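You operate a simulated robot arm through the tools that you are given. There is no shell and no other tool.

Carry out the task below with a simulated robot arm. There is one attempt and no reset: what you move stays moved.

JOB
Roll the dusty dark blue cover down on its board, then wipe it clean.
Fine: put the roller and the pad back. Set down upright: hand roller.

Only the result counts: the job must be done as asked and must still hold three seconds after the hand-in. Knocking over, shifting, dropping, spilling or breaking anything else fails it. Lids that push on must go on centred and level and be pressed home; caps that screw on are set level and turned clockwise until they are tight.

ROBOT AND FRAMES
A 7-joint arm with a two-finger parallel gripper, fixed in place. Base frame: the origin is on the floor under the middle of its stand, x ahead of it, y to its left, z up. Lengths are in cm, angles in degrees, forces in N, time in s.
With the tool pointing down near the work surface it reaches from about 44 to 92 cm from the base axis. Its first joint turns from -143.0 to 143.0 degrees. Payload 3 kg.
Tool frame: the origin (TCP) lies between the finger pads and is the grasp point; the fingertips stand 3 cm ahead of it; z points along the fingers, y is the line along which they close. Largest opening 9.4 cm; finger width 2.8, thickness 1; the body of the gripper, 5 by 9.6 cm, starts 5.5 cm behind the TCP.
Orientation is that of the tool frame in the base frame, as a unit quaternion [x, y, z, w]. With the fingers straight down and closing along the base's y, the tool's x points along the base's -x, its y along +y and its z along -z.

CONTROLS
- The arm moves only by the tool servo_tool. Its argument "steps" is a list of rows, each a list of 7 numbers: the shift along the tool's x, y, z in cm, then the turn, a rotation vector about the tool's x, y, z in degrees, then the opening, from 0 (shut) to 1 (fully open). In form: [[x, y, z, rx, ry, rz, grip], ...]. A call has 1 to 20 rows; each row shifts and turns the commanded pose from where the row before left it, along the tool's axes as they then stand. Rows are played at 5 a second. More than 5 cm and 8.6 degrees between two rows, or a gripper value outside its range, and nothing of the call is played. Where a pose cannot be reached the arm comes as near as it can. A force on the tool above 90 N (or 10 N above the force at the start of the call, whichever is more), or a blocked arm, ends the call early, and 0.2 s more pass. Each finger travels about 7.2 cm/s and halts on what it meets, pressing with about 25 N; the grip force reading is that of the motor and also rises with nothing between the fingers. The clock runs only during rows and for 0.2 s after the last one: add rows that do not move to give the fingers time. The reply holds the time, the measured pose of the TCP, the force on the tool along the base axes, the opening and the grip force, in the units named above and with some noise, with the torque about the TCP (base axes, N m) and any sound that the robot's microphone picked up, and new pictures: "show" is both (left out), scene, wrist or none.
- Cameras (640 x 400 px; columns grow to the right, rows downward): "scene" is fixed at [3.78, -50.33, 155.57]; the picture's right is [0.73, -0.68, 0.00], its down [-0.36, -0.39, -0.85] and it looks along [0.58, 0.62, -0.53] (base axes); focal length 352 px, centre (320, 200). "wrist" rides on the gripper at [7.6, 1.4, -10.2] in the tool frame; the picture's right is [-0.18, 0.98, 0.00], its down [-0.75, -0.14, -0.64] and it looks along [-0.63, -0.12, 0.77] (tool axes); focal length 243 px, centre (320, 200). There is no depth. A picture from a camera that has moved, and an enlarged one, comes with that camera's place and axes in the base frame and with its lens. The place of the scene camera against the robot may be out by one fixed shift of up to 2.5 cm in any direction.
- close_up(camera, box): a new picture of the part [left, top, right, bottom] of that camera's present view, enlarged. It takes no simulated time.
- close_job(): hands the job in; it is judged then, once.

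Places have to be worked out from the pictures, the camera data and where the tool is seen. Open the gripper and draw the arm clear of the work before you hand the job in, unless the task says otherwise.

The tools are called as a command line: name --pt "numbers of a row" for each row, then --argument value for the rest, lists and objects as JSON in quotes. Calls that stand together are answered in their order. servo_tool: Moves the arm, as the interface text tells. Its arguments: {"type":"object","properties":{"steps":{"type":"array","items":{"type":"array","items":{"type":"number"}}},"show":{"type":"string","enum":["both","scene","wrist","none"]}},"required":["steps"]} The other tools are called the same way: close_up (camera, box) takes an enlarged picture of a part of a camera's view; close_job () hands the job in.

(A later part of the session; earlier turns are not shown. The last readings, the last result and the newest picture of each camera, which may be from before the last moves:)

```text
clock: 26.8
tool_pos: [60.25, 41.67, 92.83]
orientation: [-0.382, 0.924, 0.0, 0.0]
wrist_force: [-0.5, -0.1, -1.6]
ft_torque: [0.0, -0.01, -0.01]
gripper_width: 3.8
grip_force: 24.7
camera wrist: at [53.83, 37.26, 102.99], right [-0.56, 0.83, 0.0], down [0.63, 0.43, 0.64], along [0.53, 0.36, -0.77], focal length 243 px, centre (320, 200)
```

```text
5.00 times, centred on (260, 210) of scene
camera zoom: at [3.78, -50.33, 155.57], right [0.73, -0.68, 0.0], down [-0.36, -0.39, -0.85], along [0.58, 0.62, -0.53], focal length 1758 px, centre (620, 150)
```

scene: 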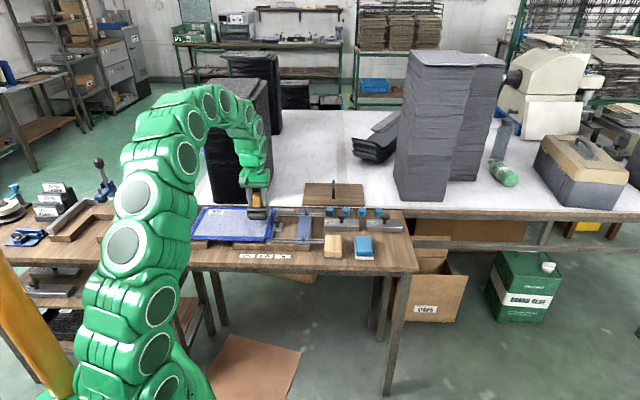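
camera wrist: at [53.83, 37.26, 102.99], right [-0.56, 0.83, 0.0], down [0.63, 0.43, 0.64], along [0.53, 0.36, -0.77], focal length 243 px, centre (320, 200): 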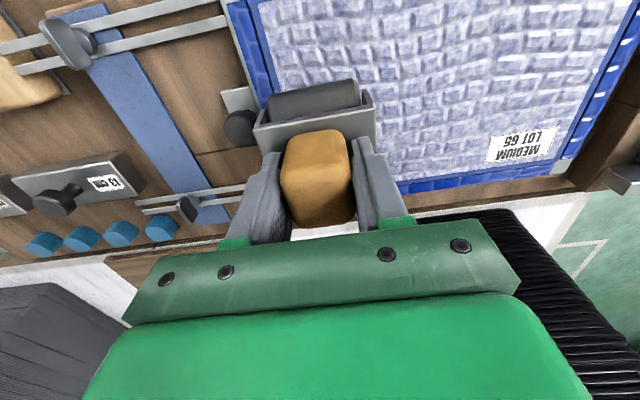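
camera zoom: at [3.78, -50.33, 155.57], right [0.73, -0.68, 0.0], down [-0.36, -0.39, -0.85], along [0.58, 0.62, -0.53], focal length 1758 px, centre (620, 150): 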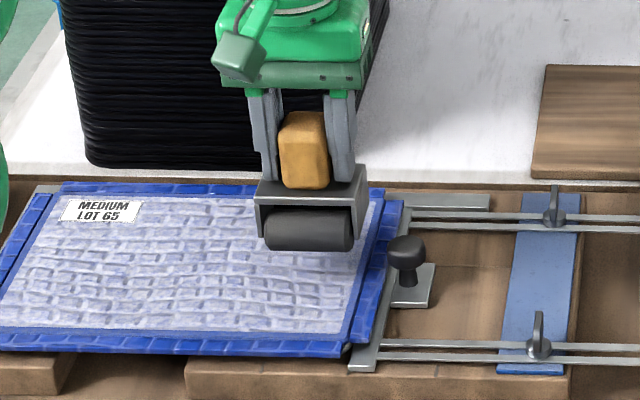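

The roller hovers just above the cover, clear of the knob. I descend in small steps, watching the force.

servo_tool --pt "0 0 0.5 0 0 0 0.2" --pt "0 0 0.5 0 0 0 0.2" --pt "0 0 0.4 0 0 0 0.2" --pt "0 0 0.2 0 0 0 0.2" --pt "0 0 0 0 0 0 0.2" --show "none"

```text
clock: 28.0
tool_pos: [60.27, 41.66, 91.19]
orientation: [-0.382, 0.924, 0.0, 0.0]
wrist_force: [-0.2, -1.0, -2.9]
ft_torque: [0.03, 0.03, 0.0]
gripper_width: 3.82
grip_force: 24.4
```

Still no contact at TCP z 91.19 (only the roller's weight, −2.9 N). Continuing down in finer steps.

servo_tool --pt "0 0 0.3 0 0 0 0.2" --pt "0 0 0.2 0 0 0 0.2" --pt "0 0 0.1 0 0 0 0.2" --pt "0 0 0 0 0 0 0.2" --show "none"

```text
clock: 29.0
tool_pos: [60.18, 41.6, 90.66]
orientation: [-0.383, 0.924, 0.0, 0.001]
wrist_force: [0.2, 0.8, -1.9]
ft_torque: [0.01, -0.02, -0.03]
gripper_width: 3.82
grip_force: 24.9
```

close_up --camera "scene" --box '[236, 200, 284, 240]'

servo_tool --pt "0 0 0.15 0 0 0 0.2" --pt "0 0 0.15 0 0 0 0.2" --pt "0 0 0 0 0 0 0.2" --show "none"

```text
10.00 times, centred on (260, 220) of scene
camera zoom: at [3.78, -50.33, 155.57], right [0.73, -0.68, 0.0], down [-0.36, -0.39, -0.85], along [0.58, 0.62, -0.53], focal length 3516 px, centre (920, 0)
```

zoom: 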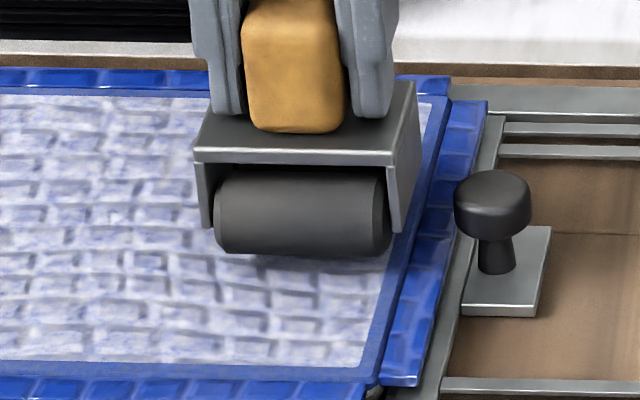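

```text
clock: 29.8
tool_pos: [60.14, 41.53, 90.39]
orientation: [-0.383, 0.924, 0.0, 0.0]
wrist_force: [0.4, 0.0, -2.1]
ft_torque: [-0.01, 0.03, 0.0]
gripper_width: 3.83
grip_force: 25.2
```

Close to contact, and the roller's right end is ~0.8 cm inside the cover's right edge, so I shift 0.5 cm toward the edge and continue down.

servo_tool --pt "0 -0.5 0 0 0 0 0.2" --pt "0 0 0.15 0 0 0 0.2" --pt "0 0 0.15 0 0 0 0.2" --pt "0 0 0 0 0 0 0.2" --show "none"

```text
clock: 30.8
tool_pos: [60.51, 41.17, 90.01]
orientation: [-0.383, 0.924, 0.0, 0.0]
wrist_force: [-0.3, 0.0, -2.7]
ft_torque: [-0.03, -0.04, 0.01]
gripper_width: 3.81
grip_force: 24.5
```

servo_tool --pt "0 0 0.15 0 0 0 0.2" --pt "0 0 0.15 0 0 0 0.2" --pt "0 0 0 0 0 0 0.2" --show "none"

close_up --camera "scene" --box '[236, 200, 284, 240]'

```text
clock: 31.6
tool_pos: [60.5, 41.31, 89.71]
orientation: [-0.382, 0.924, 0.001, 0.001]
wrist_force: [5.2, -4.5, 20.5]
ft_torque: [0.1, 0.15, 0.0]
gripper_width: 3.82
grip_force: 25.2
```

```text
10.00 times, centred on (260, 220) of scene
camera zoom: at [3.78, -50.33, 155.57], right [0.73, -0.68, 0.0], down [-0.36, -0.39, -0.85], along [0.58, 0.62, -0.53], focal length 3516 px, centre (920, 0)
```

zoom: 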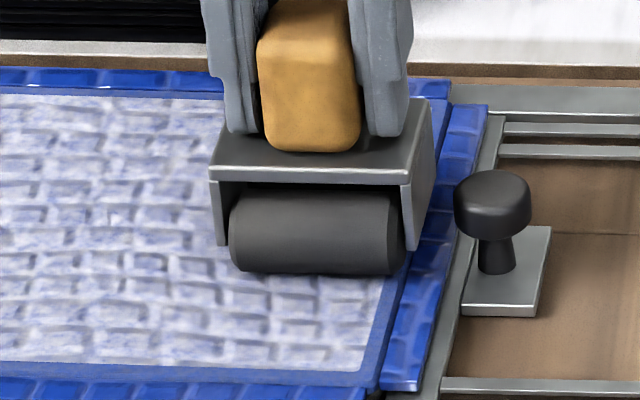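

Contact at TCP z≈89.7 with ~23 N of pressing force. I roll slowly away from the robot (tool −x) and check the force.

servo_tool --pt "-0.5 0 0 0 0 0 0.2" --pt "-1 0 0 0 0 0 0.2" --pt "-1 0 0 0 0 0 0.2" --pt "-1 0 0 0 0 0 0.2" --pt "0 0 0 0 0 0 0.2" --show "scene"

close_up --camera "scene" --box '[180, 190, 292, 250]'

```text
clock: 32.8
tool_pos: [63.0, 43.66, 89.74]
orientation: [-0.383, 0.924, -0.001, 0.0]
wrist_force: [0.8, 0.5, 15.8]
ft_torque: [0.31, 0.31, 0.0]
gripper_width: 3.79
grip_force: 25.2
```

scene: 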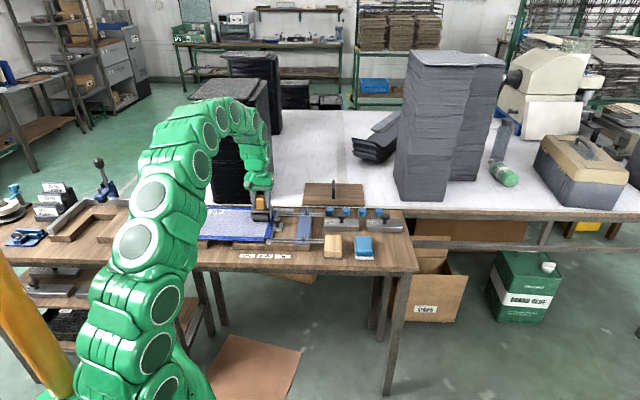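

```text
5.71 times, centred on (236, 220) of scene
camera zoom: at [3.78, -50.33, 155.57], right [0.73, -0.68, 0.0], down [-0.36, -0.39, -0.85], along [0.58, 0.62, -0.53], focal length 2009 px, centre (800, 86)
```

zoom: 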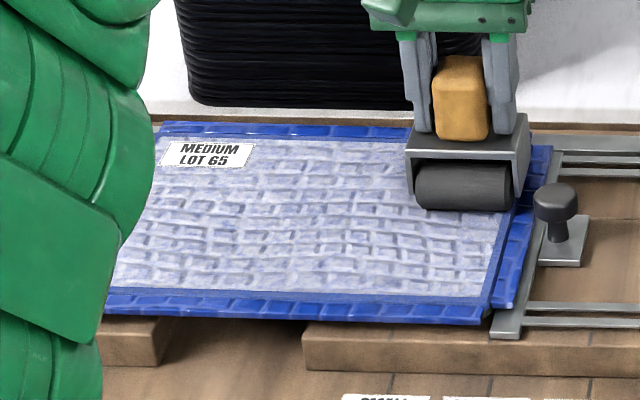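

Rolling works (≈18 N). A small torque suggests the inner end of the roller carries more load, so I'll tilt −0.5° about the rolling direction and continue to the far edge.

servo_tool --pt "-1 0 0.03 -0.5 0 0 0.2" --pt "-1 0 0 0 0 0 0.2" --pt "-1 0 0 0 0 0 0.2" --pt "-0.8 0 0 0 0 0 0.2" --pt "0 0 0 0 0 0 0.2" --show "none"

close_up --camera "scene" --box '[180, 190, 292, 250]'

```text
clock: 34.0
tool_pos: [65.83, 46.39, 89.68]
orientation: [-0.382, 0.924, 0.004, -0.002]
wrist_force: [-3.4, 0.4, 22.2]
ft_torque: [-0.18, 0.27, 0.0]
gripper_width: 3.82
grip_force: 25.1
```

```text
5.71 times, centred on (236, 220) of scene
camera zoom: at [3.78, -50.33, 155.57], right [0.73, -0.68, 0.0], down [-0.36, -0.39, -0.85], along [0.58, 0.62, -0.53], focal length 2009 px, centre (800, 86)
```

zoom: 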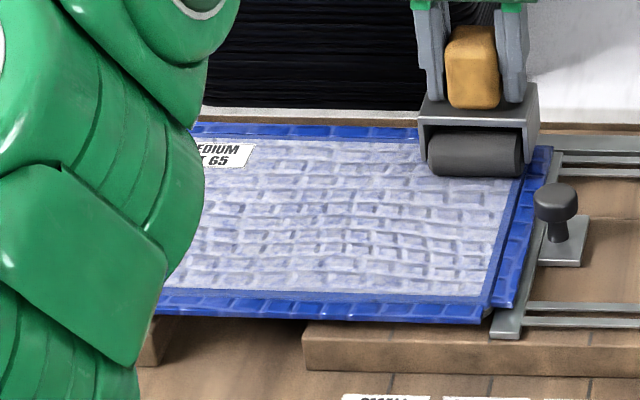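

Reached the far edge (~25 N). Rolling back toward the near edge now.

servo_tool --pt "0.6 0 0 0 0 0 0.2" --pt "1 0 0 0 0 0 0.2" --pt "1 0 0 0 0 0 0.2" --pt "1 0 0 0 0 0 0.2" --pt "1 0 0 0 0 0 0.2" --pt "1 0 0 0 0 0 0.2" --pt "1 0 0 0 0 0 0.2" --pt "1 0 0 0 0 0 0.2" --pt "0 0 0 0 0 0 0.2" --show "none"

close_up --camera "scene" --box '[180, 190, 292, 250]'

```text
clock: 36.0
tool_pos: [60.28, 40.9, 89.73]
orientation: [-0.383, 0.924, 0.004, -0.002]
wrist_force: [-2.1, 4.5, 13.8]
ft_torque: [0.41, 0.16, -0.03]
gripper_width: 3.8
grip_force: 25.4
```

```text
5.71 times, centred on (236, 220) of scene
camera zoom: at [3.78, -50.33, 155.57], right [0.73, -0.68, 0.0], down [-0.36, -0.39, -0.85], along [0.58, 0.62, -0.53], focal length 2009 px, centre (800, 86)
```

zoom: 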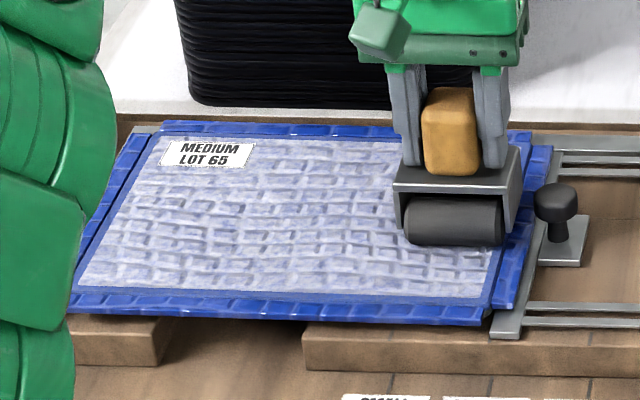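

Force fell to ~17 N; I press slightly more (+0.04 cm) and continue to the near edge.

servo_tool --pt "0.5 0 0.04 0 0 0 0.2" --pt "1 0 0 0 0 0 0.2" --pt "1 0 0 0 0 0 0.2" --pt "1 0 0 0 0 0 0.2" --pt "1 0 0 0 0 0 0.2" --pt "1 0 0 0 0 0 0.2" --pt "0.8 0 0 0 0 0 0.2" --pt "0 0 0 0 0 0 0.2" --show "none"

close_up --camera "scene" --box '[180, 190, 292, 250]'

```text
clock: 37.8
tool_pos: [55.95, 36.59, 89.61]
orientation: [-0.382, 0.924, 0.004, -0.002]
wrist_force: [4.0, -2.9, 26.4]
ft_torque: [0.07, -0.32, -0.03]
gripper_width: 3.82
grip_force: 25.0
```

```text
5.71 times, centred on (236, 220) of scene
camera zoom: at [3.78, -50.33, 155.57], right [0.73, -0.68, 0.0], down [-0.36, -0.39, -0.85], along [0.58, 0.62, -0.53], focal length 2009 px, centre (800, 86)
```

zoom: 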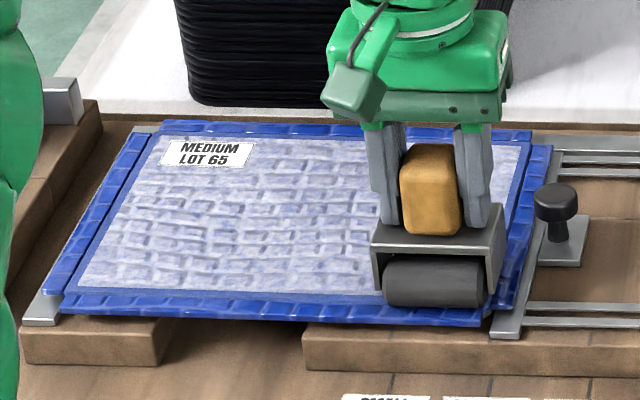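

Near edge reached with ~29 N pressing. I lift 1 cm, shift one strip (≈5 cm) to the left and look at the rolled area.

servo_tool --pt "0 0 -0.5 0 0 0 0.2" --pt "0 0 -0.6 0 0 0 0.2" --pt "0 1.5 0 0 0 0 0.2" --pt "0 2 0 0 0 0 0.2" --pt "0 1.47 0 0 0 0 0.2" --pt "0 0 0 0 0 0 0.2" --show "wrist"

close_up --camera "scene" --box '[180, 190, 292, 250]'

```text
clock: 39.2
tool_pos: [52.44, 40.11, 90.87]
orientation: [-0.383, 0.924, 0.004, -0.001]
wrist_force: [0.1, -0.7, -2.2]
ft_torque: [0.03, -0.01, -0.01]
gripper_width: 3.83
grip_force: 25.2
camera wrist: at [46.07, 35.74, 101.02], right [-0.56, 0.83, 0.01], down [0.64, 0.43, 0.64], along [0.52, 0.37, -0.77], focal length 243 px, centre (320, 200)
```

wrist: 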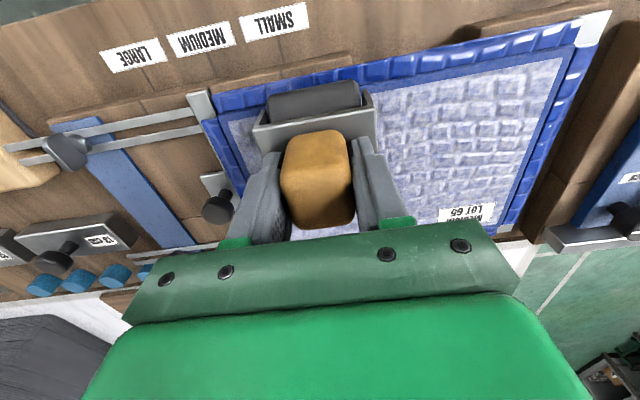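

```text
5.71 times, centred on (236, 220) of scene
camera zoom: at [3.78, -50.33, 155.57], right [0.73, -0.68, 0.0], down [-0.36, -0.39, -0.85], along [0.58, 0.62, -0.53], focal length 2009 px, centre (800, 86)
```

zoom: 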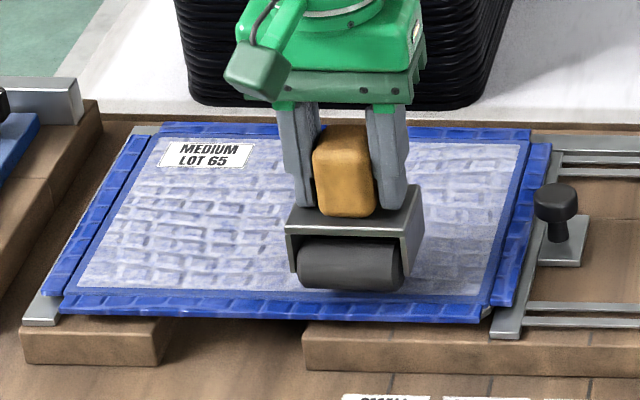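

The rolled strip is visibly smooth now (wrinkle pattern gone), so the press level works. I lower onto strip 2 and check force.

close_up --camera "scene" --box '[245, 200, 293, 245]'

servo_tool --pt "0 0 0.6 0 0 0 0.2" --pt "0 0 0.4 0 0 0 0.2" --pt "0 0 0.1 0 0 0 0.2" --pt "0 0 0 0 0 0 0.2" --show "none"

```text
8.89 times, centred on (269, 222) of scene
camera zoom: at [3.78, -50.33, 155.57], right [0.73, -0.68, 0.0], down [-0.36, -0.39, -0.85], along [0.58, 0.62, -0.53], focal length 3125 px, centre (773, 0)
```

zoom: 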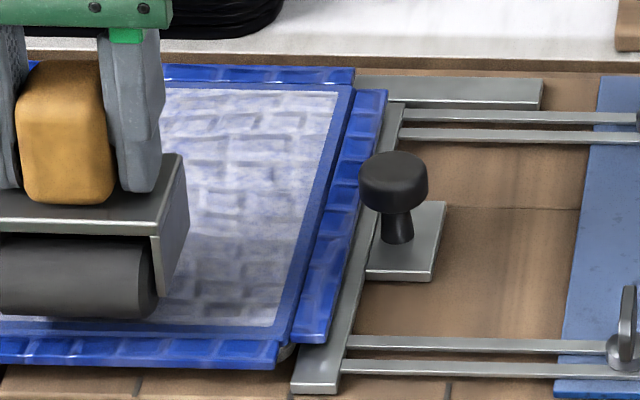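

```text
clock: 40.2
tool_pos: [52.42, 39.99, 89.82]
orientation: [-0.383, 0.924, 0.004, -0.001]
wrist_force: [1.8, -1.5, 10.2]
ft_torque: [-0.05, -0.27, -0.02]
gripper_width: 3.82
grip_force: 24.4
```

Contact with ~13 N; I add a little pressure and roll strip 2 away to the far edge.

servo_tool --pt "-0.3 0 0.06 0 0 0 0.2" --pt "-0.8 0 0 0 0 0 0.2" --pt "-1 0 0 0 0 0 0.2" --pt "-1 0 0 0 0 0 0.2" --pt "-1 0 0 0 0 0 0.2" --pt "-1 0 0 0 0 0 0.2" --pt "-1 0 0 0 0 0 0.2" --pt "0 0 0 0 0 0 0.2" --show "none"

close_up --camera "scene" --box '[190, 195, 286, 255]'

```text
clock: 42.0
tool_pos: [56.61, 44.51, 89.72]
orientation: [-0.383, 0.924, 0.004, -0.001]
wrist_force: [2.5, -6.2, 34.7]
ft_torque: [-0.29, -0.05, 0.03]
gripper_width: 3.82
grip_force: 25.3
```

```text
6.67 times, centred on (238, 225) of scene
camera zoom: at [3.78, -50.33, 155.57], right [0.73, -0.68, 0.0], down [-0.36, -0.39, -0.85], along [0.58, 0.62, -0.53], focal length 2344 px, centre (867, 33)
```

zoom: 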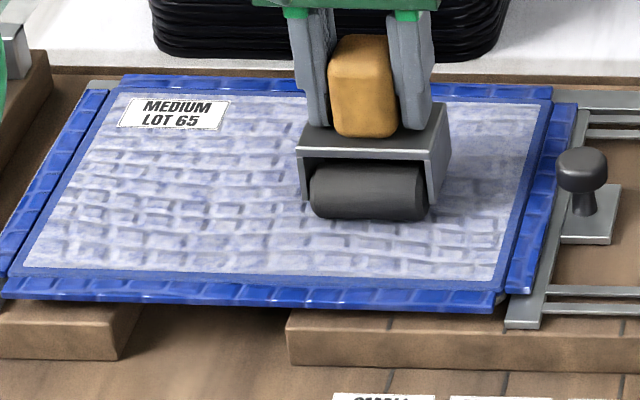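

Force rose to ~37 N, so I ease off 0.04 cm and continue to the far edge.

servo_tool --pt "-0.5 0 -0.04 0 0 0 0.2" --pt "-1 0 0 0 0 0 0.2" --pt "-1 0 0 0 0 0 0.2" --pt "-1 0 0 0 0 0 0.2" --pt "-1 0 0 0 0 0 0.2" --pt "-1 0 0 0 0 0 0.2" --pt "-1 0 0 0 0 0 0.2" --pt "-1 0 0 0 0 0 0.2" --pt "-0.4 0 0 0 0 0 0.2" --pt "0 0 0 0 0 0 0.2" --show "wrist"

```text
clock: 44.2
tool_pos: [62.28, 49.98, 89.7]
orientation: [-0.382, 0.924, 0.003, -0.002]
wrist_force: [-5.7, 3.9, 28.7]
ft_torque: [-0.24, 0.49, -0.1]
gripper_width: 3.81
grip_force: 24.7
camera wrist: at [55.85, 45.64, 99.88], right [-0.56, 0.83, 0.01], down [0.64, 0.43, 0.64], along [0.53, 0.37, -0.77], focal length 243 px, centre (320, 200)
```

wrist: 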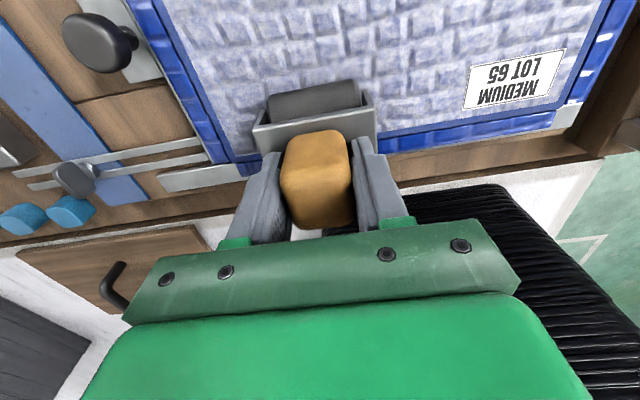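

close_up --camera "wrist" --box '[150, 0, 390, 150]'

close_up --camera "wrist" --box '[340, 0, 580, 150]'

```text
2.67 times, centred on (270, 75) of wrist
camera zoom: at [55.85, 45.64, 99.88], right [-0.56, 0.83, 0.01], down [0.64, 0.43, 0.64], along [0.53, 0.37, -0.77], focal length 647 px, centre (453, 533)
```

zoom: 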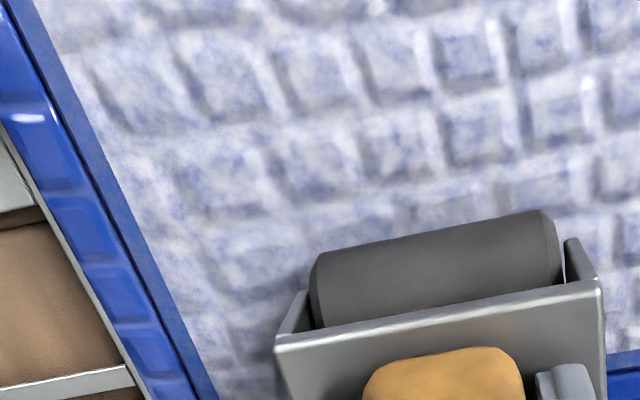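

```text
2.67 times, centred on (460, 75) of wrist
camera zoom: at [55.85, 45.64, 99.88], right [-0.56, 0.83, 0.01], down [0.64, 0.43, 0.64], along [0.53, 0.37, -0.77], focal length 647 px, centre (-53, 533)
```

zoom: 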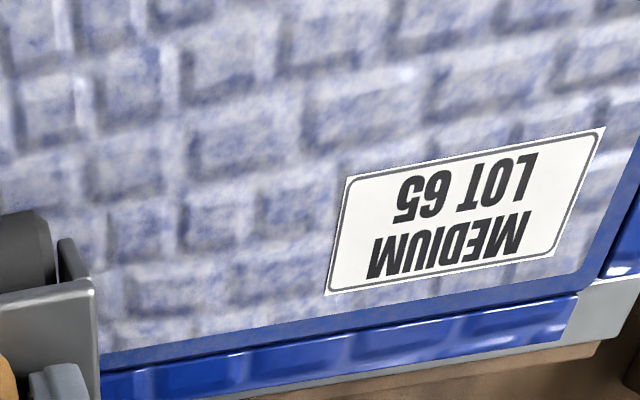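

Far edge reached (front roller just off the edge). Rolling back on strip 2 to the near edge.

servo_tool --pt "0.5 0 0 0 0 0 0.2" --pt "1 0 0 0 0 0 0.2" --pt "1 0 0 0 0 0 0.2" --pt "1 0 0 0 0 0 0.2" --pt "1 0 0 0 0 0 0.2" --pt "1 0 0 0 0 0 0.2" --pt "1 0 0 0 0 0 0.2" --pt "0 0 0 0 0 0 0.2" --show "none"

```text
clock: 46.0
tool_pos: [57.68, 45.33, 89.73]
orientation: [-0.383, 0.924, 0.005, -0.002]
wrist_force: [-1.8, -0.5, 50.0]
ft_torque: [0.03, 0.21, 0.02]
gripper_width: 3.84
grip_force: 24.9
```

Force grew to 50 N mid-panel; easing off 0.07 cm and continuing.

servo_tool --pt "0.3 0 -0.07 0 0 0 0.2" --pt "1 0 0 0 0 0 0.2" --pt "1 0 0 0 0 0 0.2" --pt "1 0 0 0 0 0 0.2" --pt "1 0 0 0 0 0 0.2" --pt "0 0 0 0 0 0 0.2" --show "none"

```text
clock: 47.4
tool_pos: [54.54, 42.36, 89.77]
orientation: [-0.382, 0.924, 0.003, -0.002]
wrist_force: [-0.3, -0.4, 18.9]
ft_torque: [0.19, -0.19, 0.01]
gripper_width: 3.82
grip_force: 24.6
```

servo_tool --pt "0.6 0 0.03 0 0 0 0.2" --pt "1 0 0 0 0 0 0.2" --pt "1 0 0 0 0 0 0.2" --pt "0.5 0 0 0 0 0 0.2" --pt "0 0 0 0 0 0 0.2" --show "none"

```text
clock: 48.6
tool_pos: [52.45, 40.04, 89.77]
orientation: [-0.384, 0.923, 0.003, -0.003]
wrist_force: [-1.4, -0.5, 19.9]
ft_torque: [0.11, -0.27, -0.02]
gripper_width: 3.84
grip_force: 24.6
```

Strip 2 done (W≈65.4, ~23 N). Lift, shift 5 cm to strip 3 and touch down again.

servo_tool --pt "0 0 -0.5 0 0 0 0.2" --pt "0 0 -0.4 0 0 0 0.2" --pt "0 1.5 0 0 0 0 0.2" --pt "0 2 0 0 0 0 0.2" --pt "0 1.47 0 0 0 0 0.2" --pt "0 0 0 0 0 0 0.2" --pt "0 0 0.4 0 0 0 0.2" --pt "0 0 0.4 0 0 0 0.2" --pt "0 0 0.1 0 0 0 0.2" --pt "0 0 0 0 0 0 0.2" --show "scene"

close_up --camera "scene" --box '[190, 195, 286, 255]'

```text
clock: 50.8
tool_pos: [48.74, 43.82, 89.85]
orientation: [-0.383, 0.924, 0.004, -0.002]
wrist_force: [1.9, -3.0, 10.2]
ft_torque: [-0.29, -0.41, -0.03]
gripper_width: 3.8
grip_force: 25.6
```

scene: 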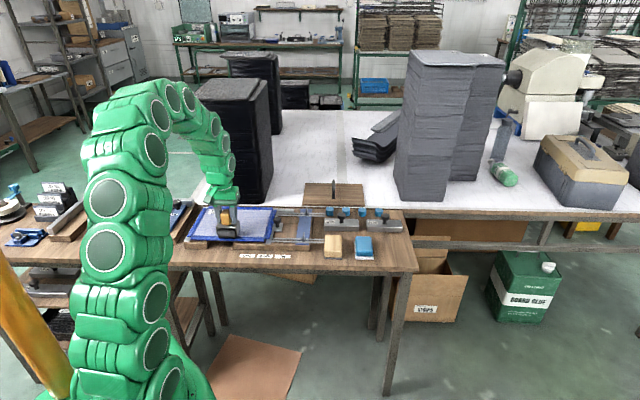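

```text
6.67 times, centred on (238, 225) of scene
camera zoom: at [3.78, -50.33, 155.57], right [0.73, -0.68, 0.0], down [-0.36, -0.39, -0.85], along [0.58, 0.62, -0.53], focal length 2344 px, centre (867, 33)
```

zoom: 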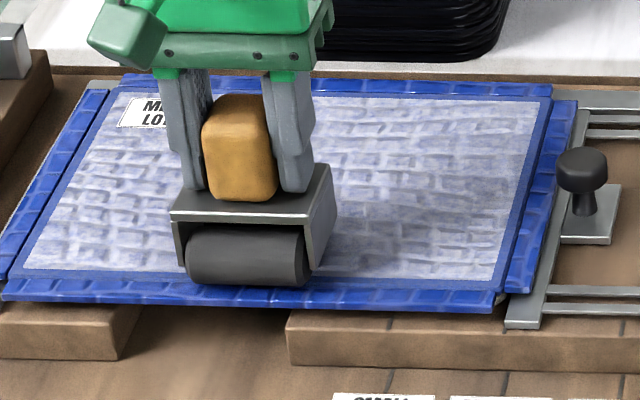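

Strip 3 contact ~13 N with slight right-end bias; I take back most of the tilt, add a little pressure and roll forward.

servo_tool --pt "-0.3 0 0.03 0.4 0 0 0.2" --pt "-0.8 0 0 0 0 0 0.2" --pt "-1 0 0 0 0 0 0.2" --pt "-1 0 0 0 0 0 0.2" --pt "-1 0 0 0 0 0 0.2" --pt "0 0 0 0 0 0 0.2" --show "none"

```text
clock: 52.2
tool_pos: [51.94, 46.71, 89.74]
orientation: [-0.382, 0.924, 0.0, 0.0]
wrist_force: [-5.0, 3.5, 21.9]
ft_torque: [0.32, 0.31, -0.03]
gripper_width: 3.81
grip_force: 25.3
```

servo_tool --pt "-0.5 0 0 -0.2 0 0 0.2" --pt "-1 0 0 0 0 0 0.2" --pt "-1 0 0 0 0 0 0.2" --pt "-1 0 0 0 0 0 0.2" --pt "-1 0 0 0 0 0 0.2" --pt "0 0 0 0 0 0 0.2" --show "none"

```text
clock: 53.6
tool_pos: [54.99, 49.8, 89.71]
orientation: [-0.383, 0.924, 0.003, 0.0]
wrist_force: [5.2, -1.9, 35.8]
ft_torque: [-0.57, -0.34, 0.02]
gripper_width: 3.83
grip_force: 24.9
```

servo_tool --pt "-0.5 0 -0.03 0.1 0 0 0.2" --pt "-1 0 0 0 0 0 0.2" --pt "-1 0 0 0 0 0 0.2" --pt "-1 0 0 0 0 0 0.2" --pt "-1 0 0 0 0 0 0.2" --pt "-0.7 0 0 0 0 0 0.2" --pt "0 0 0 0 0 0 0.2" --show "none"

```text
clock: 55.2
tool_pos: [58.69, 53.42, 89.77]
orientation: [-0.382, 0.924, 0.001, 0.0]
wrist_force: [0.6, 3.0, 12.6]
ft_torque: [-0.08, 0.19, -0.07]
gripper_width: 3.81
grip_force: 24.9
```

Far edge of strip 3 (15 N). Pressing slightly more and rolling back.

servo_tool --pt "-0.1 0 0.04 0 0 0 0.2" --pt "0.5 0 0 0 0 0 0.2" --pt "1 0 0 0 0 0 0.2" --pt "1 0 0 0 0 0 0.2" --pt "1 0 0 0 0 0 0.2" --pt "1 0 0 0 0 0 0.2" --pt "1 0 0 0 0 0 0.2" --pt "1 0 0 0 0 0 0.2" --pt "0 0 0 0 0 0 0.2" --show "none"

```text
clock: 57.2
tool_pos: [54.02, 48.81, 89.85]
orientation: [-0.383, 0.924, 0.002, -0.001]
wrist_force: [2.8, -2.6, 23.9]
ft_torque: [-0.32, -0.28, 0.02]
gripper_width: 3.82
grip_force: 25.2
```

servo_tool --pt "0.5 0 0 0.1 0 0 0.2" --pt "1 0 0 0 0 0 0.2" --pt "1 0 0 0 0 0 0.2" --pt "1 0 0 0 0 0 0.2" --pt "1 0 0 0 0 0 0.2" --pt "1 0 0 0 0 0 0.2" --pt "1 0 0 0 0 0 0.2" --pt "0.8 0 0 0 0 0 0.2" --pt "0 0 0 0 0 0 0.2" --show "none"

```text
clock: 59.2
tool_pos: [49.09, 43.76, 89.71]
orientation: [-0.383, 0.924, 0.001, 0.0]
wrist_force: [-3.7, 1.2, 24.1]
ft_torque: [0.32, -0.09, 0.06]
gripper_width: 3.82
grip_force: 25.1
```

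Strip 3 rolled back to the near edge (~27 N). Finishing the last bit, lifting and shifting to strip 4.

servo_tool --pt "0.3 0 0 0 0 0 0.2" --pt "0 0 -0.5 0 0 0 0.2" --pt "0 0 -0.4 0 0 0 0.2" --pt "0 1.5 0 0 0 0 0.2" --pt "0 2 0 0 0 0 0.2" --pt "0 1.5 0 0 0 0 0.2" --pt "0 0 0 0 0 0 0.2" --pt "0 0 0.4 0 0 0 0.2" --pt "0 0 0.4 0 0 0 0.2" --pt "0 0 0.1 0 0 0 0.2" --pt "0 0 0 0 0 0 0.2" --show "none"

close_up --camera "scene" --box '[190, 195, 286, 255]'

```text
clock: 61.6
tool_pos: [45.13, 47.12, 89.79]
orientation: [-0.382, 0.924, 0.001, 0.0]
wrist_force: [0.5, -0.1, 5.4]
ft_torque: [-0.09, -0.22, 0.0]
gripper_width: 3.8
grip_force: 24.9
```

```text
6.67 times, centred on (238, 225) of scene
camera zoom: at [3.78, -50.33, 155.57], right [0.73, -0.68, 0.0], down [-0.36, -0.39, -0.85], along [0.58, 0.62, -0.53], focal length 2344 px, centre (867, 33)
```

zoom: 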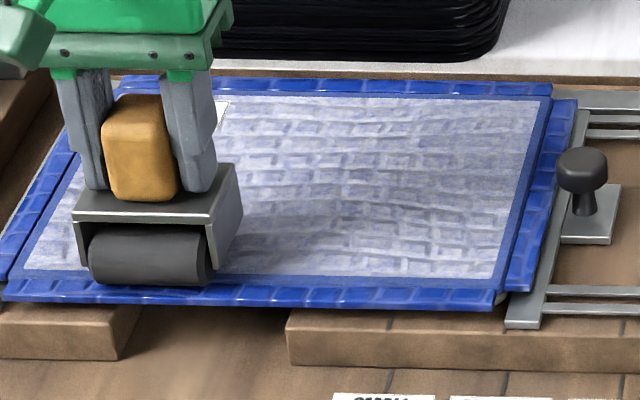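

Strip 4 contact is light (8 N); pressing a bit and rolling forward.

servo_tool --pt "-0.3 0 0.05 0 0 0 0.2" --pt "-0.8 0 0 0 0 0 0.2" --pt "-1 0 0 0 0 0 0.2" --pt "-1 0 0 0 0 0 0.2" --pt "-1 0 0 0 0 0 0.2" --pt "-1 0 0 0 0 0 0.2" --pt "0 0 0 0 0 0 0.2" --show "none"

```text
clock: 63.2
tool_pos: [48.9, 50.72, 89.72]
orientation: [-0.383, 0.924, 0.001, 0.001]
wrist_force: [-0.2, 2.0, 37.4]
ft_torque: [-0.42, -0.53, 0.0]
gripper_width: 3.84
grip_force: 25.1
```

servo_tool --pt "-0.5 0 -0.03 0.1 0 0 0.2" --pt "-1 0 0 0 0 0 0.2" --pt "-1 0 0 0 0 0 0.2" --pt "-1 0 0 0 0 0 0.2" --pt "-1 0 0 0 0 0 0.2" --pt "-1 0 0 0 0 0 0.2" --pt "-1 0 0 0 0 0 0.2" --pt "-1 0 0 0 0 0 0.2" --pt "-1 0 0 0 0 0 0.2" --pt "-0.4 0 0 0 0 0 0.2" --pt "0 0 0 0 0 0 0.2" --show "none"

```text
clock: 65.6
tool_pos: [55.14, 56.94, 89.73]
orientation: [-0.383, 0.924, 0.0, 0.0]
wrist_force: [1.2, -1.5, 12.8]
ft_torque: [-0.45, -0.05, -0.02]
gripper_width: 3.81
grip_force: 25.2
```

Far edge of strip 4 reached. Pressing slightly and rolling back.

servo_tool --pt "-0.1 0 0.04 0.1 0 0 0.2" --pt "0.5 0 0 0 0 0 0.2" --pt "1 0 0 0 0 0 0.2" --pt "1 0 0 0 0 0 0.2" --pt "1 0 0 0 0 0 0.2" --pt "1 0 0 0 0 0 0.2" --pt "1 0 0 0 0 0 0.2" --pt "1 0 0 0 0 0 0.2" --pt "0 0 0 0 0 0 0.2" --show "none"

```text
clock: 67.6
tool_pos: [50.55, 52.31, 89.68]
orientation: [-0.383, 0.924, -0.001, 0.001]
wrist_force: [1.8, 0.2, 33.8]
ft_torque: [-0.51, -0.54, 0.01]
gripper_width: 3.83
grip_force: 25.3
```

servo_tool --pt "0.5 0 -0.01 0.1 0 0 0.2" --pt "1 0 0 0 0 0 0.2" --pt "1 0 0 0 0 0 0.2" --pt "1 0 0 0 0 0 0.2" --pt "1 0 0 0 0 0 0.2" --pt "1 0 0 0 0 0 0.2" --pt "1 0 0 0 0 0 0.2" --pt "1 0 0 0 0 0 0.2" --pt "0.3 0 0 0 0 0 0.2" --pt "0 0 0 0 0 0 0.2" --show "none"

```text
clock: 69.8
tool_pos: [45.11, 46.92, 89.75]
orientation: [-0.383, 0.924, -0.001, 0.0]
wrist_force: [-0.1, -1.0, 39.1]
ft_torque: [0.39, -0.45, 0.03]
gripper_width: 3.81
grip_force: 25.2
```

Strip 4 done. Lift, shift 5.1 cm to the last strip at the left edge and touch down.

servo_tool --pt "0 0 -0.5 0 0 0 0.2" --pt "0 0 -0.4 0 0 0 0.2" --pt "0 1.5 0 0 0 0 0.2" --pt "0 2 0 0 0 0 0.2" --pt "0 1.6 0 0 0 0 0.2" --pt "-0.3 0 0 0 0 0 0.2" --pt "0 0 0.4 0 0 0 0.2" --pt "0 0 0.4 0 0 0 0.2" --pt "0 0 0.08 0 0 0 0.2" --pt "0 0 0 0 0 0 0.2" --show "wrist"

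close_up --camera "scene" --box '[170, 190, 266, 250]'

```text
clock: 72.0
tool_pos: [41.71, 50.75, 89.74]
orientation: [-0.383, 0.924, -0.001, 0.001]
wrist_force: [-0.5, -0.2, 7.7]
ft_torque: [-0.04, -0.22, 0.0]
gripper_width: 3.83
grip_force: 24.9
camera wrist: at [35.26, 46.45, 99.88], right [-0.56, 0.83, 0.0], down [0.63, 0.43, 0.64], along [0.53, 0.36, -0.77], focal length 243 px, centre (320, 200)
```

wrist: 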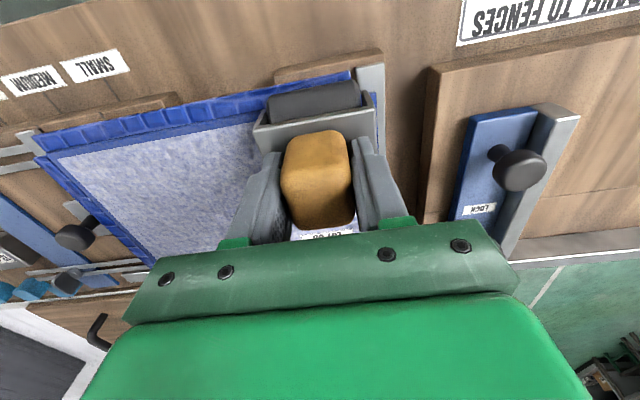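

```text
6.67 times, centred on (218, 220) of scene
camera zoom: at [3.78, -50.33, 155.57], right [0.73, -0.68, 0.0], down [-0.36, -0.39, -0.85], along [0.58, 0.62, -0.53], focal length 2344 px, centre (1000, 67)
```

zoom: 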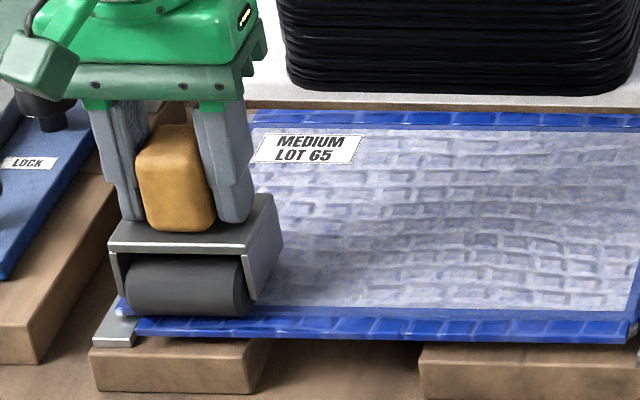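

close_up --camera "wrist" --box '[30, 70, 290, 270]'

close_up --camera "wrist" --box '[230, 50, 400, 160]'

```text
2.00 times, centred on (160, 170) of wrist
camera zoom: at [35.26, 46.45, 99.88], right [-0.56, 0.83, 0.0], down [0.63, 0.43, 0.64], along [0.53, 0.36, -0.77], focal length 485 px, centre (640, 260)
```

zoom: 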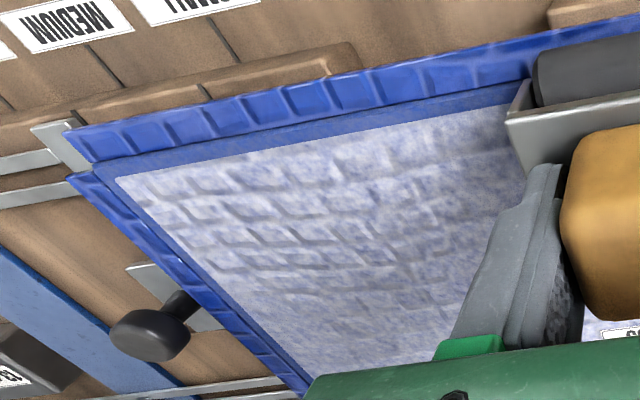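

```text
3.64 times, centred on (315, 105) of wrist
camera zoom: at [35.26, 46.45, 99.88], right [-0.56, 0.83, 0.0], down [0.63, 0.43, 0.64], along [0.53, 0.36, -0.77], focal length 882 px, centre (338, 546)
```

zoom: 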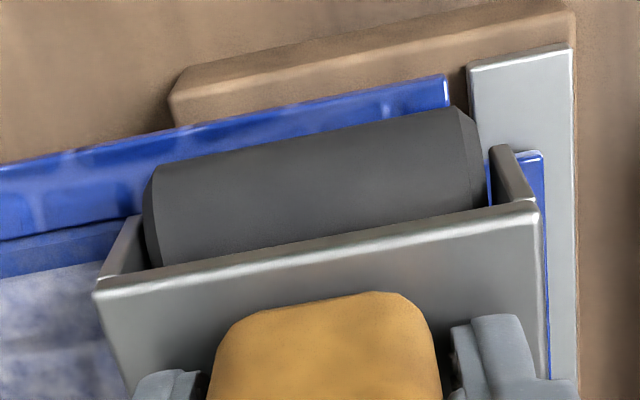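

Roller is aligned at the left edge of the cover. Rolling strip 5 forward.

servo_tool --pt "0.3 0 0.04 0 0 0 0.2" --pt "-0.5 0 0 0 0 0 0.2" --pt "-1 0 0 0 0 0 0.2" --pt "-1 0 0 0 0 0 0.2" --pt "-1 0 0 0 0 0 0.2" --pt "-1 0 0 0 0 0 0.2" --pt "-1 0 0 0 0 0 0.2" --pt "0 0 0 0 0 0 0.2" --show "none"

```text
clock: 73.8
tool_pos: [45.29, 54.44, 89.72]
orientation: [-0.382, 0.924, -0.002, 0.001]
wrist_force: [0.1, 2.0, 11.7]
ft_torque: [-0.13, -0.23, 0.03]
gripper_width: 3.79
grip_force: 25.3
```

servo_tool --pt "-0.5 0 0.03 0.1 0 0 0.2" --pt "-1 0 0 0 0 0 0.2" --pt "-1 0 0 0 0 0 0.2" --pt "-1 0 0 0 0 0 0.2" --pt "-1 0 0 0 0 0 0.2" --pt "-1 0 0 0 0 0 0.2" --pt "-1 0 0 0 0 0 0.2" --pt "-1 0 0 0 0 0 0.2" --pt "-1 0 0 0 0 0 0.2" --pt "-0.3 0 0 0 0 0 0.2" --pt "0 0 0 0 0 0 0.2" --show "none"

```text
clock: 76.2
tool_pos: [51.68, 60.61, 89.61]
orientation: [-0.383, 0.924, -0.002, 0.002]
wrist_force: [1.0, 2.0, 36.0]
ft_torque: [-0.46, -0.02, -0.02]
gripper_width: 3.8
grip_force: 25.1
```

Far-left corner reached with good pressure (~38 N). Rolling strip 5 back.

servo_tool --pt "0.5 0 -0.02 0 0 0 0.2" --pt "1 0 0 0 0 0 0.2" --pt "1 0 0 0 0 0 0.2" --pt "1 0 0 0 0 0 0.2" --pt "1 0 0 0 0 0 0.2" --pt "1 0 0 0 0 0 0.2" --pt "1 0 0 0 0 0 0.2" --pt "0 0 0 0 0 0 0.2" --show "none"

```text
clock: 78.0
tool_pos: [47.06, 56.07, 89.62]
orientation: [-0.383, 0.924, -0.003, 0.002]
wrist_force: [5.3, -3.7, 29.4]
ft_torque: [-0.58, -0.79, 0.04]
gripper_width: 3.81
grip_force: 24.6
```

The load sits on the right end of the roller here, so I tilt +0.4° to press the left edge evenly and continue back.

servo_tool --pt "0.3 0 0 0.4 0 0 0.2" --pt "0.7 0 0 0 0 0 0.2" --pt "1 0 0 0 0 0 0.2" --pt "0 0 0 0 0 0 0.2" --show "none"

```text
clock: 79.0
tool_pos: [45.6, 54.67, 89.69]
orientation: [-0.383, 0.924, -0.005, 0.002]
wrist_force: [-2.4, 0.3, 37.6]
ft_torque: [-0.07, 0.08, 0.0]
gripper_width: 3.82
grip_force: 24.9
```

Balanced now (~40 N, near zero torque). Back to the near edge, then one more full forward pass with this even pressure.

servo_tool --pt "0.8 0 -0.02 0 0 0 0.2" --pt "1 0 0 0 0 0 0.2" --pt "1 0 0 0 0 0 0.2" --pt "1 0 0 0 0 0 0.2" --pt "1 0 0 0 0 0 0.2" --pt "1 0 0 0 0 0 0.2" --pt "0 0 0 0 0 0 0.2" --show "none"

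servo_tool --pt "-0.5 0 0 0 0 0 0.2" --pt "-1 0 0 0 0 0 0.2" --pt "-1 0 0 0 0 0 0.2" --pt "-1 0 0 0 0 0 0.2" --pt "-1 0 0 0 0 0 0.2" --pt "-1 0 0 0 0 0 0.2" --pt "-1 0 0 0 0 0 0.2" --pt "0 0 0 0 0 0 0.2" --show "none"

```text
clock: 80.6
tool_pos: [41.43, 50.6, 89.53]
orientation: [-0.383, 0.924, -0.006, 0.002]
wrist_force: [-2.1, 2.0, 22.7]
ft_torque: [0.38, 0.02, 0.03]
gripper_width: 3.82
grip_force: 24.6
```

```text
clock: 82.4
tool_pos: [46.17, 55.18, 89.79]
orientation: [-0.383, 0.924, -0.006, 0.002]
wrist_force: [-1.8, 2.0, 2.8]
ft_torque: [0.3, 0.24, -0.01]
gripper_width: 3.84
grip_force: 24.8
```

servo_tool --pt "0 0 0.05 -0.1 0 0 0.2" --pt "-1 0 0 0 0 0 0.2" --pt "-1 0 0 0 0 0 0.2" --pt "-1 0 0 0 0 0 0.2" --pt "-1 0 0 0 0 0 0.2" --pt "0 0 0 0 0 0 0.2" --show "none"

```text
clock: 83.8
tool_pos: [48.93, 57.97, 89.65]
orientation: [-0.382, 0.924, -0.005, 0.002]
wrist_force: [-3.1, 0.8, 15.7]
ft_torque: [0.0, 0.21, -0.04]
gripper_width: 3.8
grip_force: 25.0
```

servo_tool --pt "-0.7 0 0.02 0 0 0 0.2" --pt "-1 0 0 0 0 0 0.2" --pt "-1 0 0 0 0 0 0.2" --pt "-1 0 0 0 0 0 0.2" --pt "0 0 0 0 0 0 0.2" --show "none"

```text
clock: 85.0
tool_pos: [51.65, 60.52, 89.65]
orientation: [-0.383, 0.924, -0.005, 0.002]
wrist_force: [-0.8, -0.7, 27.4]
ft_torque: [-0.43, 0.24, 0.01]
gripper_width: 3.84
grip_force: 24.0
```

Strip 5 complete. I lift and back off to inspect the whole cover.

servo_tool --pt "0 0 -0.5 0 0 0 0.2" --pt "0 0 -2 -0.3 0 0 0.2" --pt "0 0 -3 0 0 0 0.2" --pt "2 -2 -3 0 0 0 0.2" --pt "3 -3 -2 0 0 0 0.2" --pt "4 -1 0 0 0 0 0.2" --pt "4 0 0 0 0 0 0.2" --pt "3 0 0 0 0 0 0.2" --pt "0 0 0 0 0 0 0.2" --pt "0 0 0 0 0 0 0.2" --show "both"

close_up --camera "scene" --box '[180, 190, 292, 250]'

close_up --camera "wrist" --box '[180, 40, 460, 240]'

```text
clock: 87.2
tool_pos: [44.39, 45.0, 100.01]
orientation: [-0.383, 0.924, -0.002, 0.001]
wrist_force: [0.4, 0.1, -2.5]
ft_torque: [0.0, 0.03, 0.0]
gripper_width: 3.83
grip_force: 25.3
camera wrist: at [37.94, 40.71, 110.19], right [-0.56, 0.83, 0.0], down [0.63, 0.44, 0.64], along [0.53, 0.36, -0.77], focal length 243 px, centre (320, 200)
```

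scene: 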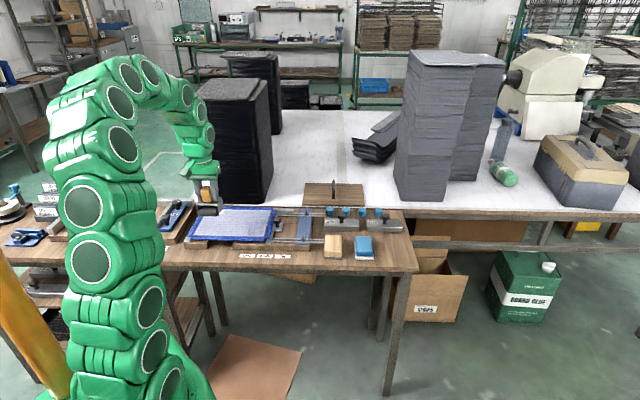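
wrist: 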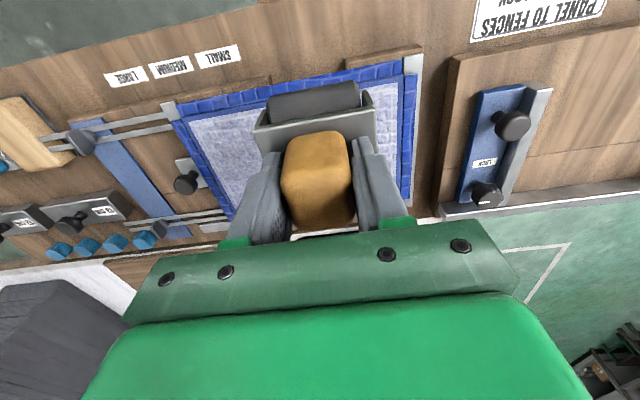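

```text
5.71 times, centred on (236, 220) of scene
camera zoom: at [3.78, -50.33, 155.57], right [0.73, -0.68, 0.0], down [-0.36, -0.39, -0.85], along [0.58, 0.62, -0.53], focal length 2009 px, centre (800, 86)
```

zoom: 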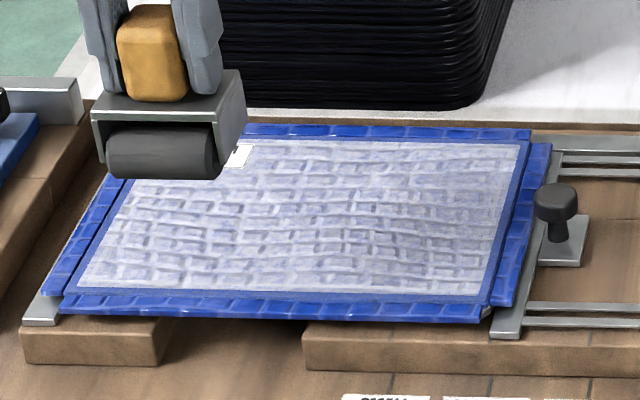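

```text
2.00 times, centred on (320, 140) of wrist
camera zoom: at [37.94, 40.71, 110.19], right [-0.56, 0.83, 0.0], down [0.63, 0.44, 0.64], along [0.53, 0.36, -0.77], focal length 485 px, centre (320, 320)
```

zoom: 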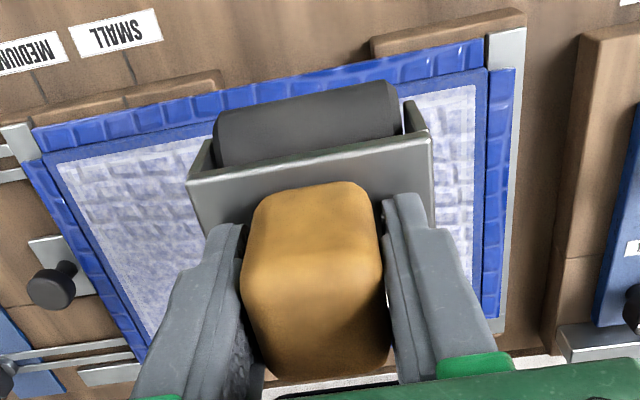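

The wave/brick pattern is just the cloth texture, so there is no visual progress cue. To be safe I'll do a second pass on each strip, rolling outward from the middle a bit past each edge and lifting there. Starting with the left strip.

servo_tool --pt "-3 2 0 0 0 0 0.2" --pt "-3 2 0 0 0 0 0.2" --pt "-2.8 1.97 0 0 0 0 0.2" --pt "0 0 3 0 0 0 0.2" --pt "0 0 3 0 0 0 0.2" --pt "0 0 3 0.2 0 0 0.2" --pt "0 0 0.7 0 0 0 0.2" --pt "0 0 0.4 0 0 0 0.2" --pt "0 0 0 0 0 0 0.2" --show "none"

```text
clock: 89.2
tool_pos: [46.29, 55.39, 89.95]
orientation: [-0.382, 0.924, -0.004, 0.002]
wrist_force: [-0.7, -0.2, -2.3]
ft_torque: [0.0, 0.04, 0.0]
gripper_width: 3.81
grip_force: 24.8
```

servo_tool --pt "0 0 0.2 0 0 0 0.2" --pt "0 0 0.1 0 0 0 0.2" --pt "0 0 0 0 0 0 0.2" --show "none"

```text
clock: 90.0
tool_pos: [46.36, 55.54, 89.74]
orientation: [-0.383, 0.924, -0.004, 0.003]
wrist_force: [-2.8, 4.0, 20.0]
ft_torque: [-0.05, -0.03, -0.06]
gripper_width: 3.82
grip_force: 24.7
```

Balanced 23 N contact mid-strip. Rolling outward past the far edge, then lifting.

servo_tool --pt "-0.6 0 0 0 0 0 0.2" --pt "-1 0 0 0 0 0 0.2" --pt "-1 0 0 0 0 0 0.2" --pt "-1 0 0 0 0 0 0.2" --pt "-1 0 0.02 0 0 0 0.2" --pt "-1 0 0 0 0 0 0.2" --pt "-1 0 0 0 0 0 0.2" --pt "-1 0 0 0 0 0 0.2" --pt "-0.8 0 0 0 0 0 0.2" --pt "0 0 0 0 0 0 0.2" --show "none"

close_up --camera "scene" --box '[180, 170, 292, 250]'

```text
clock: 92.2
tool_pos: [52.5, 61.47, 89.71]
orientation: [-0.383, 0.924, -0.004, 0.001]
wrist_force: [1.6, -2.9, 16.8]
ft_torque: [-0.47, 0.1, 0.04]
gripper_width: 3.82
grip_force: 25.0
```

```text
5.00 times, centred on (236, 210) of scene
camera zoom: at [3.78, -50.33, 155.57], right [0.73, -0.68, 0.0], down [-0.36, -0.39, -0.85], along [0.58, 0.62, -0.53], focal length 1758 px, centre (740, 150)
```

zoom: 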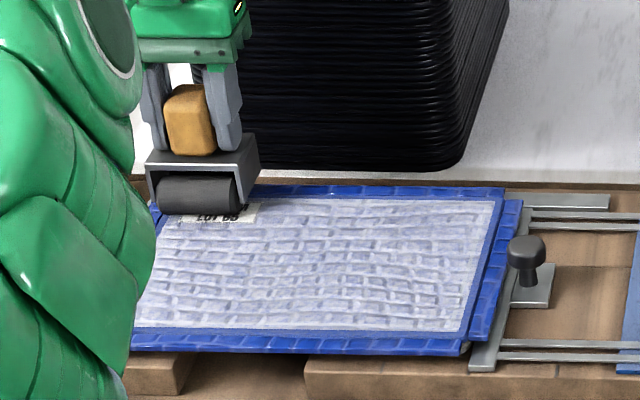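

All load is now on the inner roller at the edge (axis offset ≈2 cm confirmed). Lift, return to the middle, touch down and roll outward to the near edge.

servo_tool --pt "0 0 -0.4 0 0 0 0.2" --pt "0 0 -0.4 0 0 0 0.2" --pt "3 0 0 0 0 0 0.2" --pt "3 0 0 0 0 0 0.2" --pt "2.5 0 0 0 0 0 0.2" --pt "0 0 0 0 0 0 0.2" --pt "0 0 0.4 0 0 0 0.2" --pt "0 0 0.3 0 0 0 0.2" --pt "0 0 0.08 0 0 0 0.2" --pt "0 0 0 0 0 0 0.2" --show "none"

```text
clock: 94.4
tool_pos: [46.26, 55.42, 89.68]
orientation: [-0.383, 0.924, -0.004, 0.002]
wrist_force: [0.1, -0.8, 4.2]
ft_torque: [-0.04, -0.17, -0.02]
gripper_width: 3.82
grip_force: 24.8
```

servo_tool --pt "0.5 0 0.05 0 0 0 0.2" --pt "1 0 0 0 0 0 0.2" --pt "1 0 0 0 0 0 0.2" --pt "1 0 0 0 0 0 0.2" --pt "1 0 0 0 0 0 0.2" --pt "1 0 0 0 0 0 0.2" --pt "1 0 0 0 0 0 0.2" --pt "1 0 0 0 0 0 0.2" --pt "0.5 0 0 0 0 0 0.2" --pt "0 0 0 0 0 0 0.2" --show "none"

```text
clock: 96.6
tool_pos: [40.57, 49.72, 89.68]
orientation: [-0.383, 0.924, -0.004, 0.002]
wrist_force: [-1.6, 0.7, 11.9]
ft_torque: [0.22, -0.05, 0.02]
gripper_width: 3.82
grip_force: 25.2
```

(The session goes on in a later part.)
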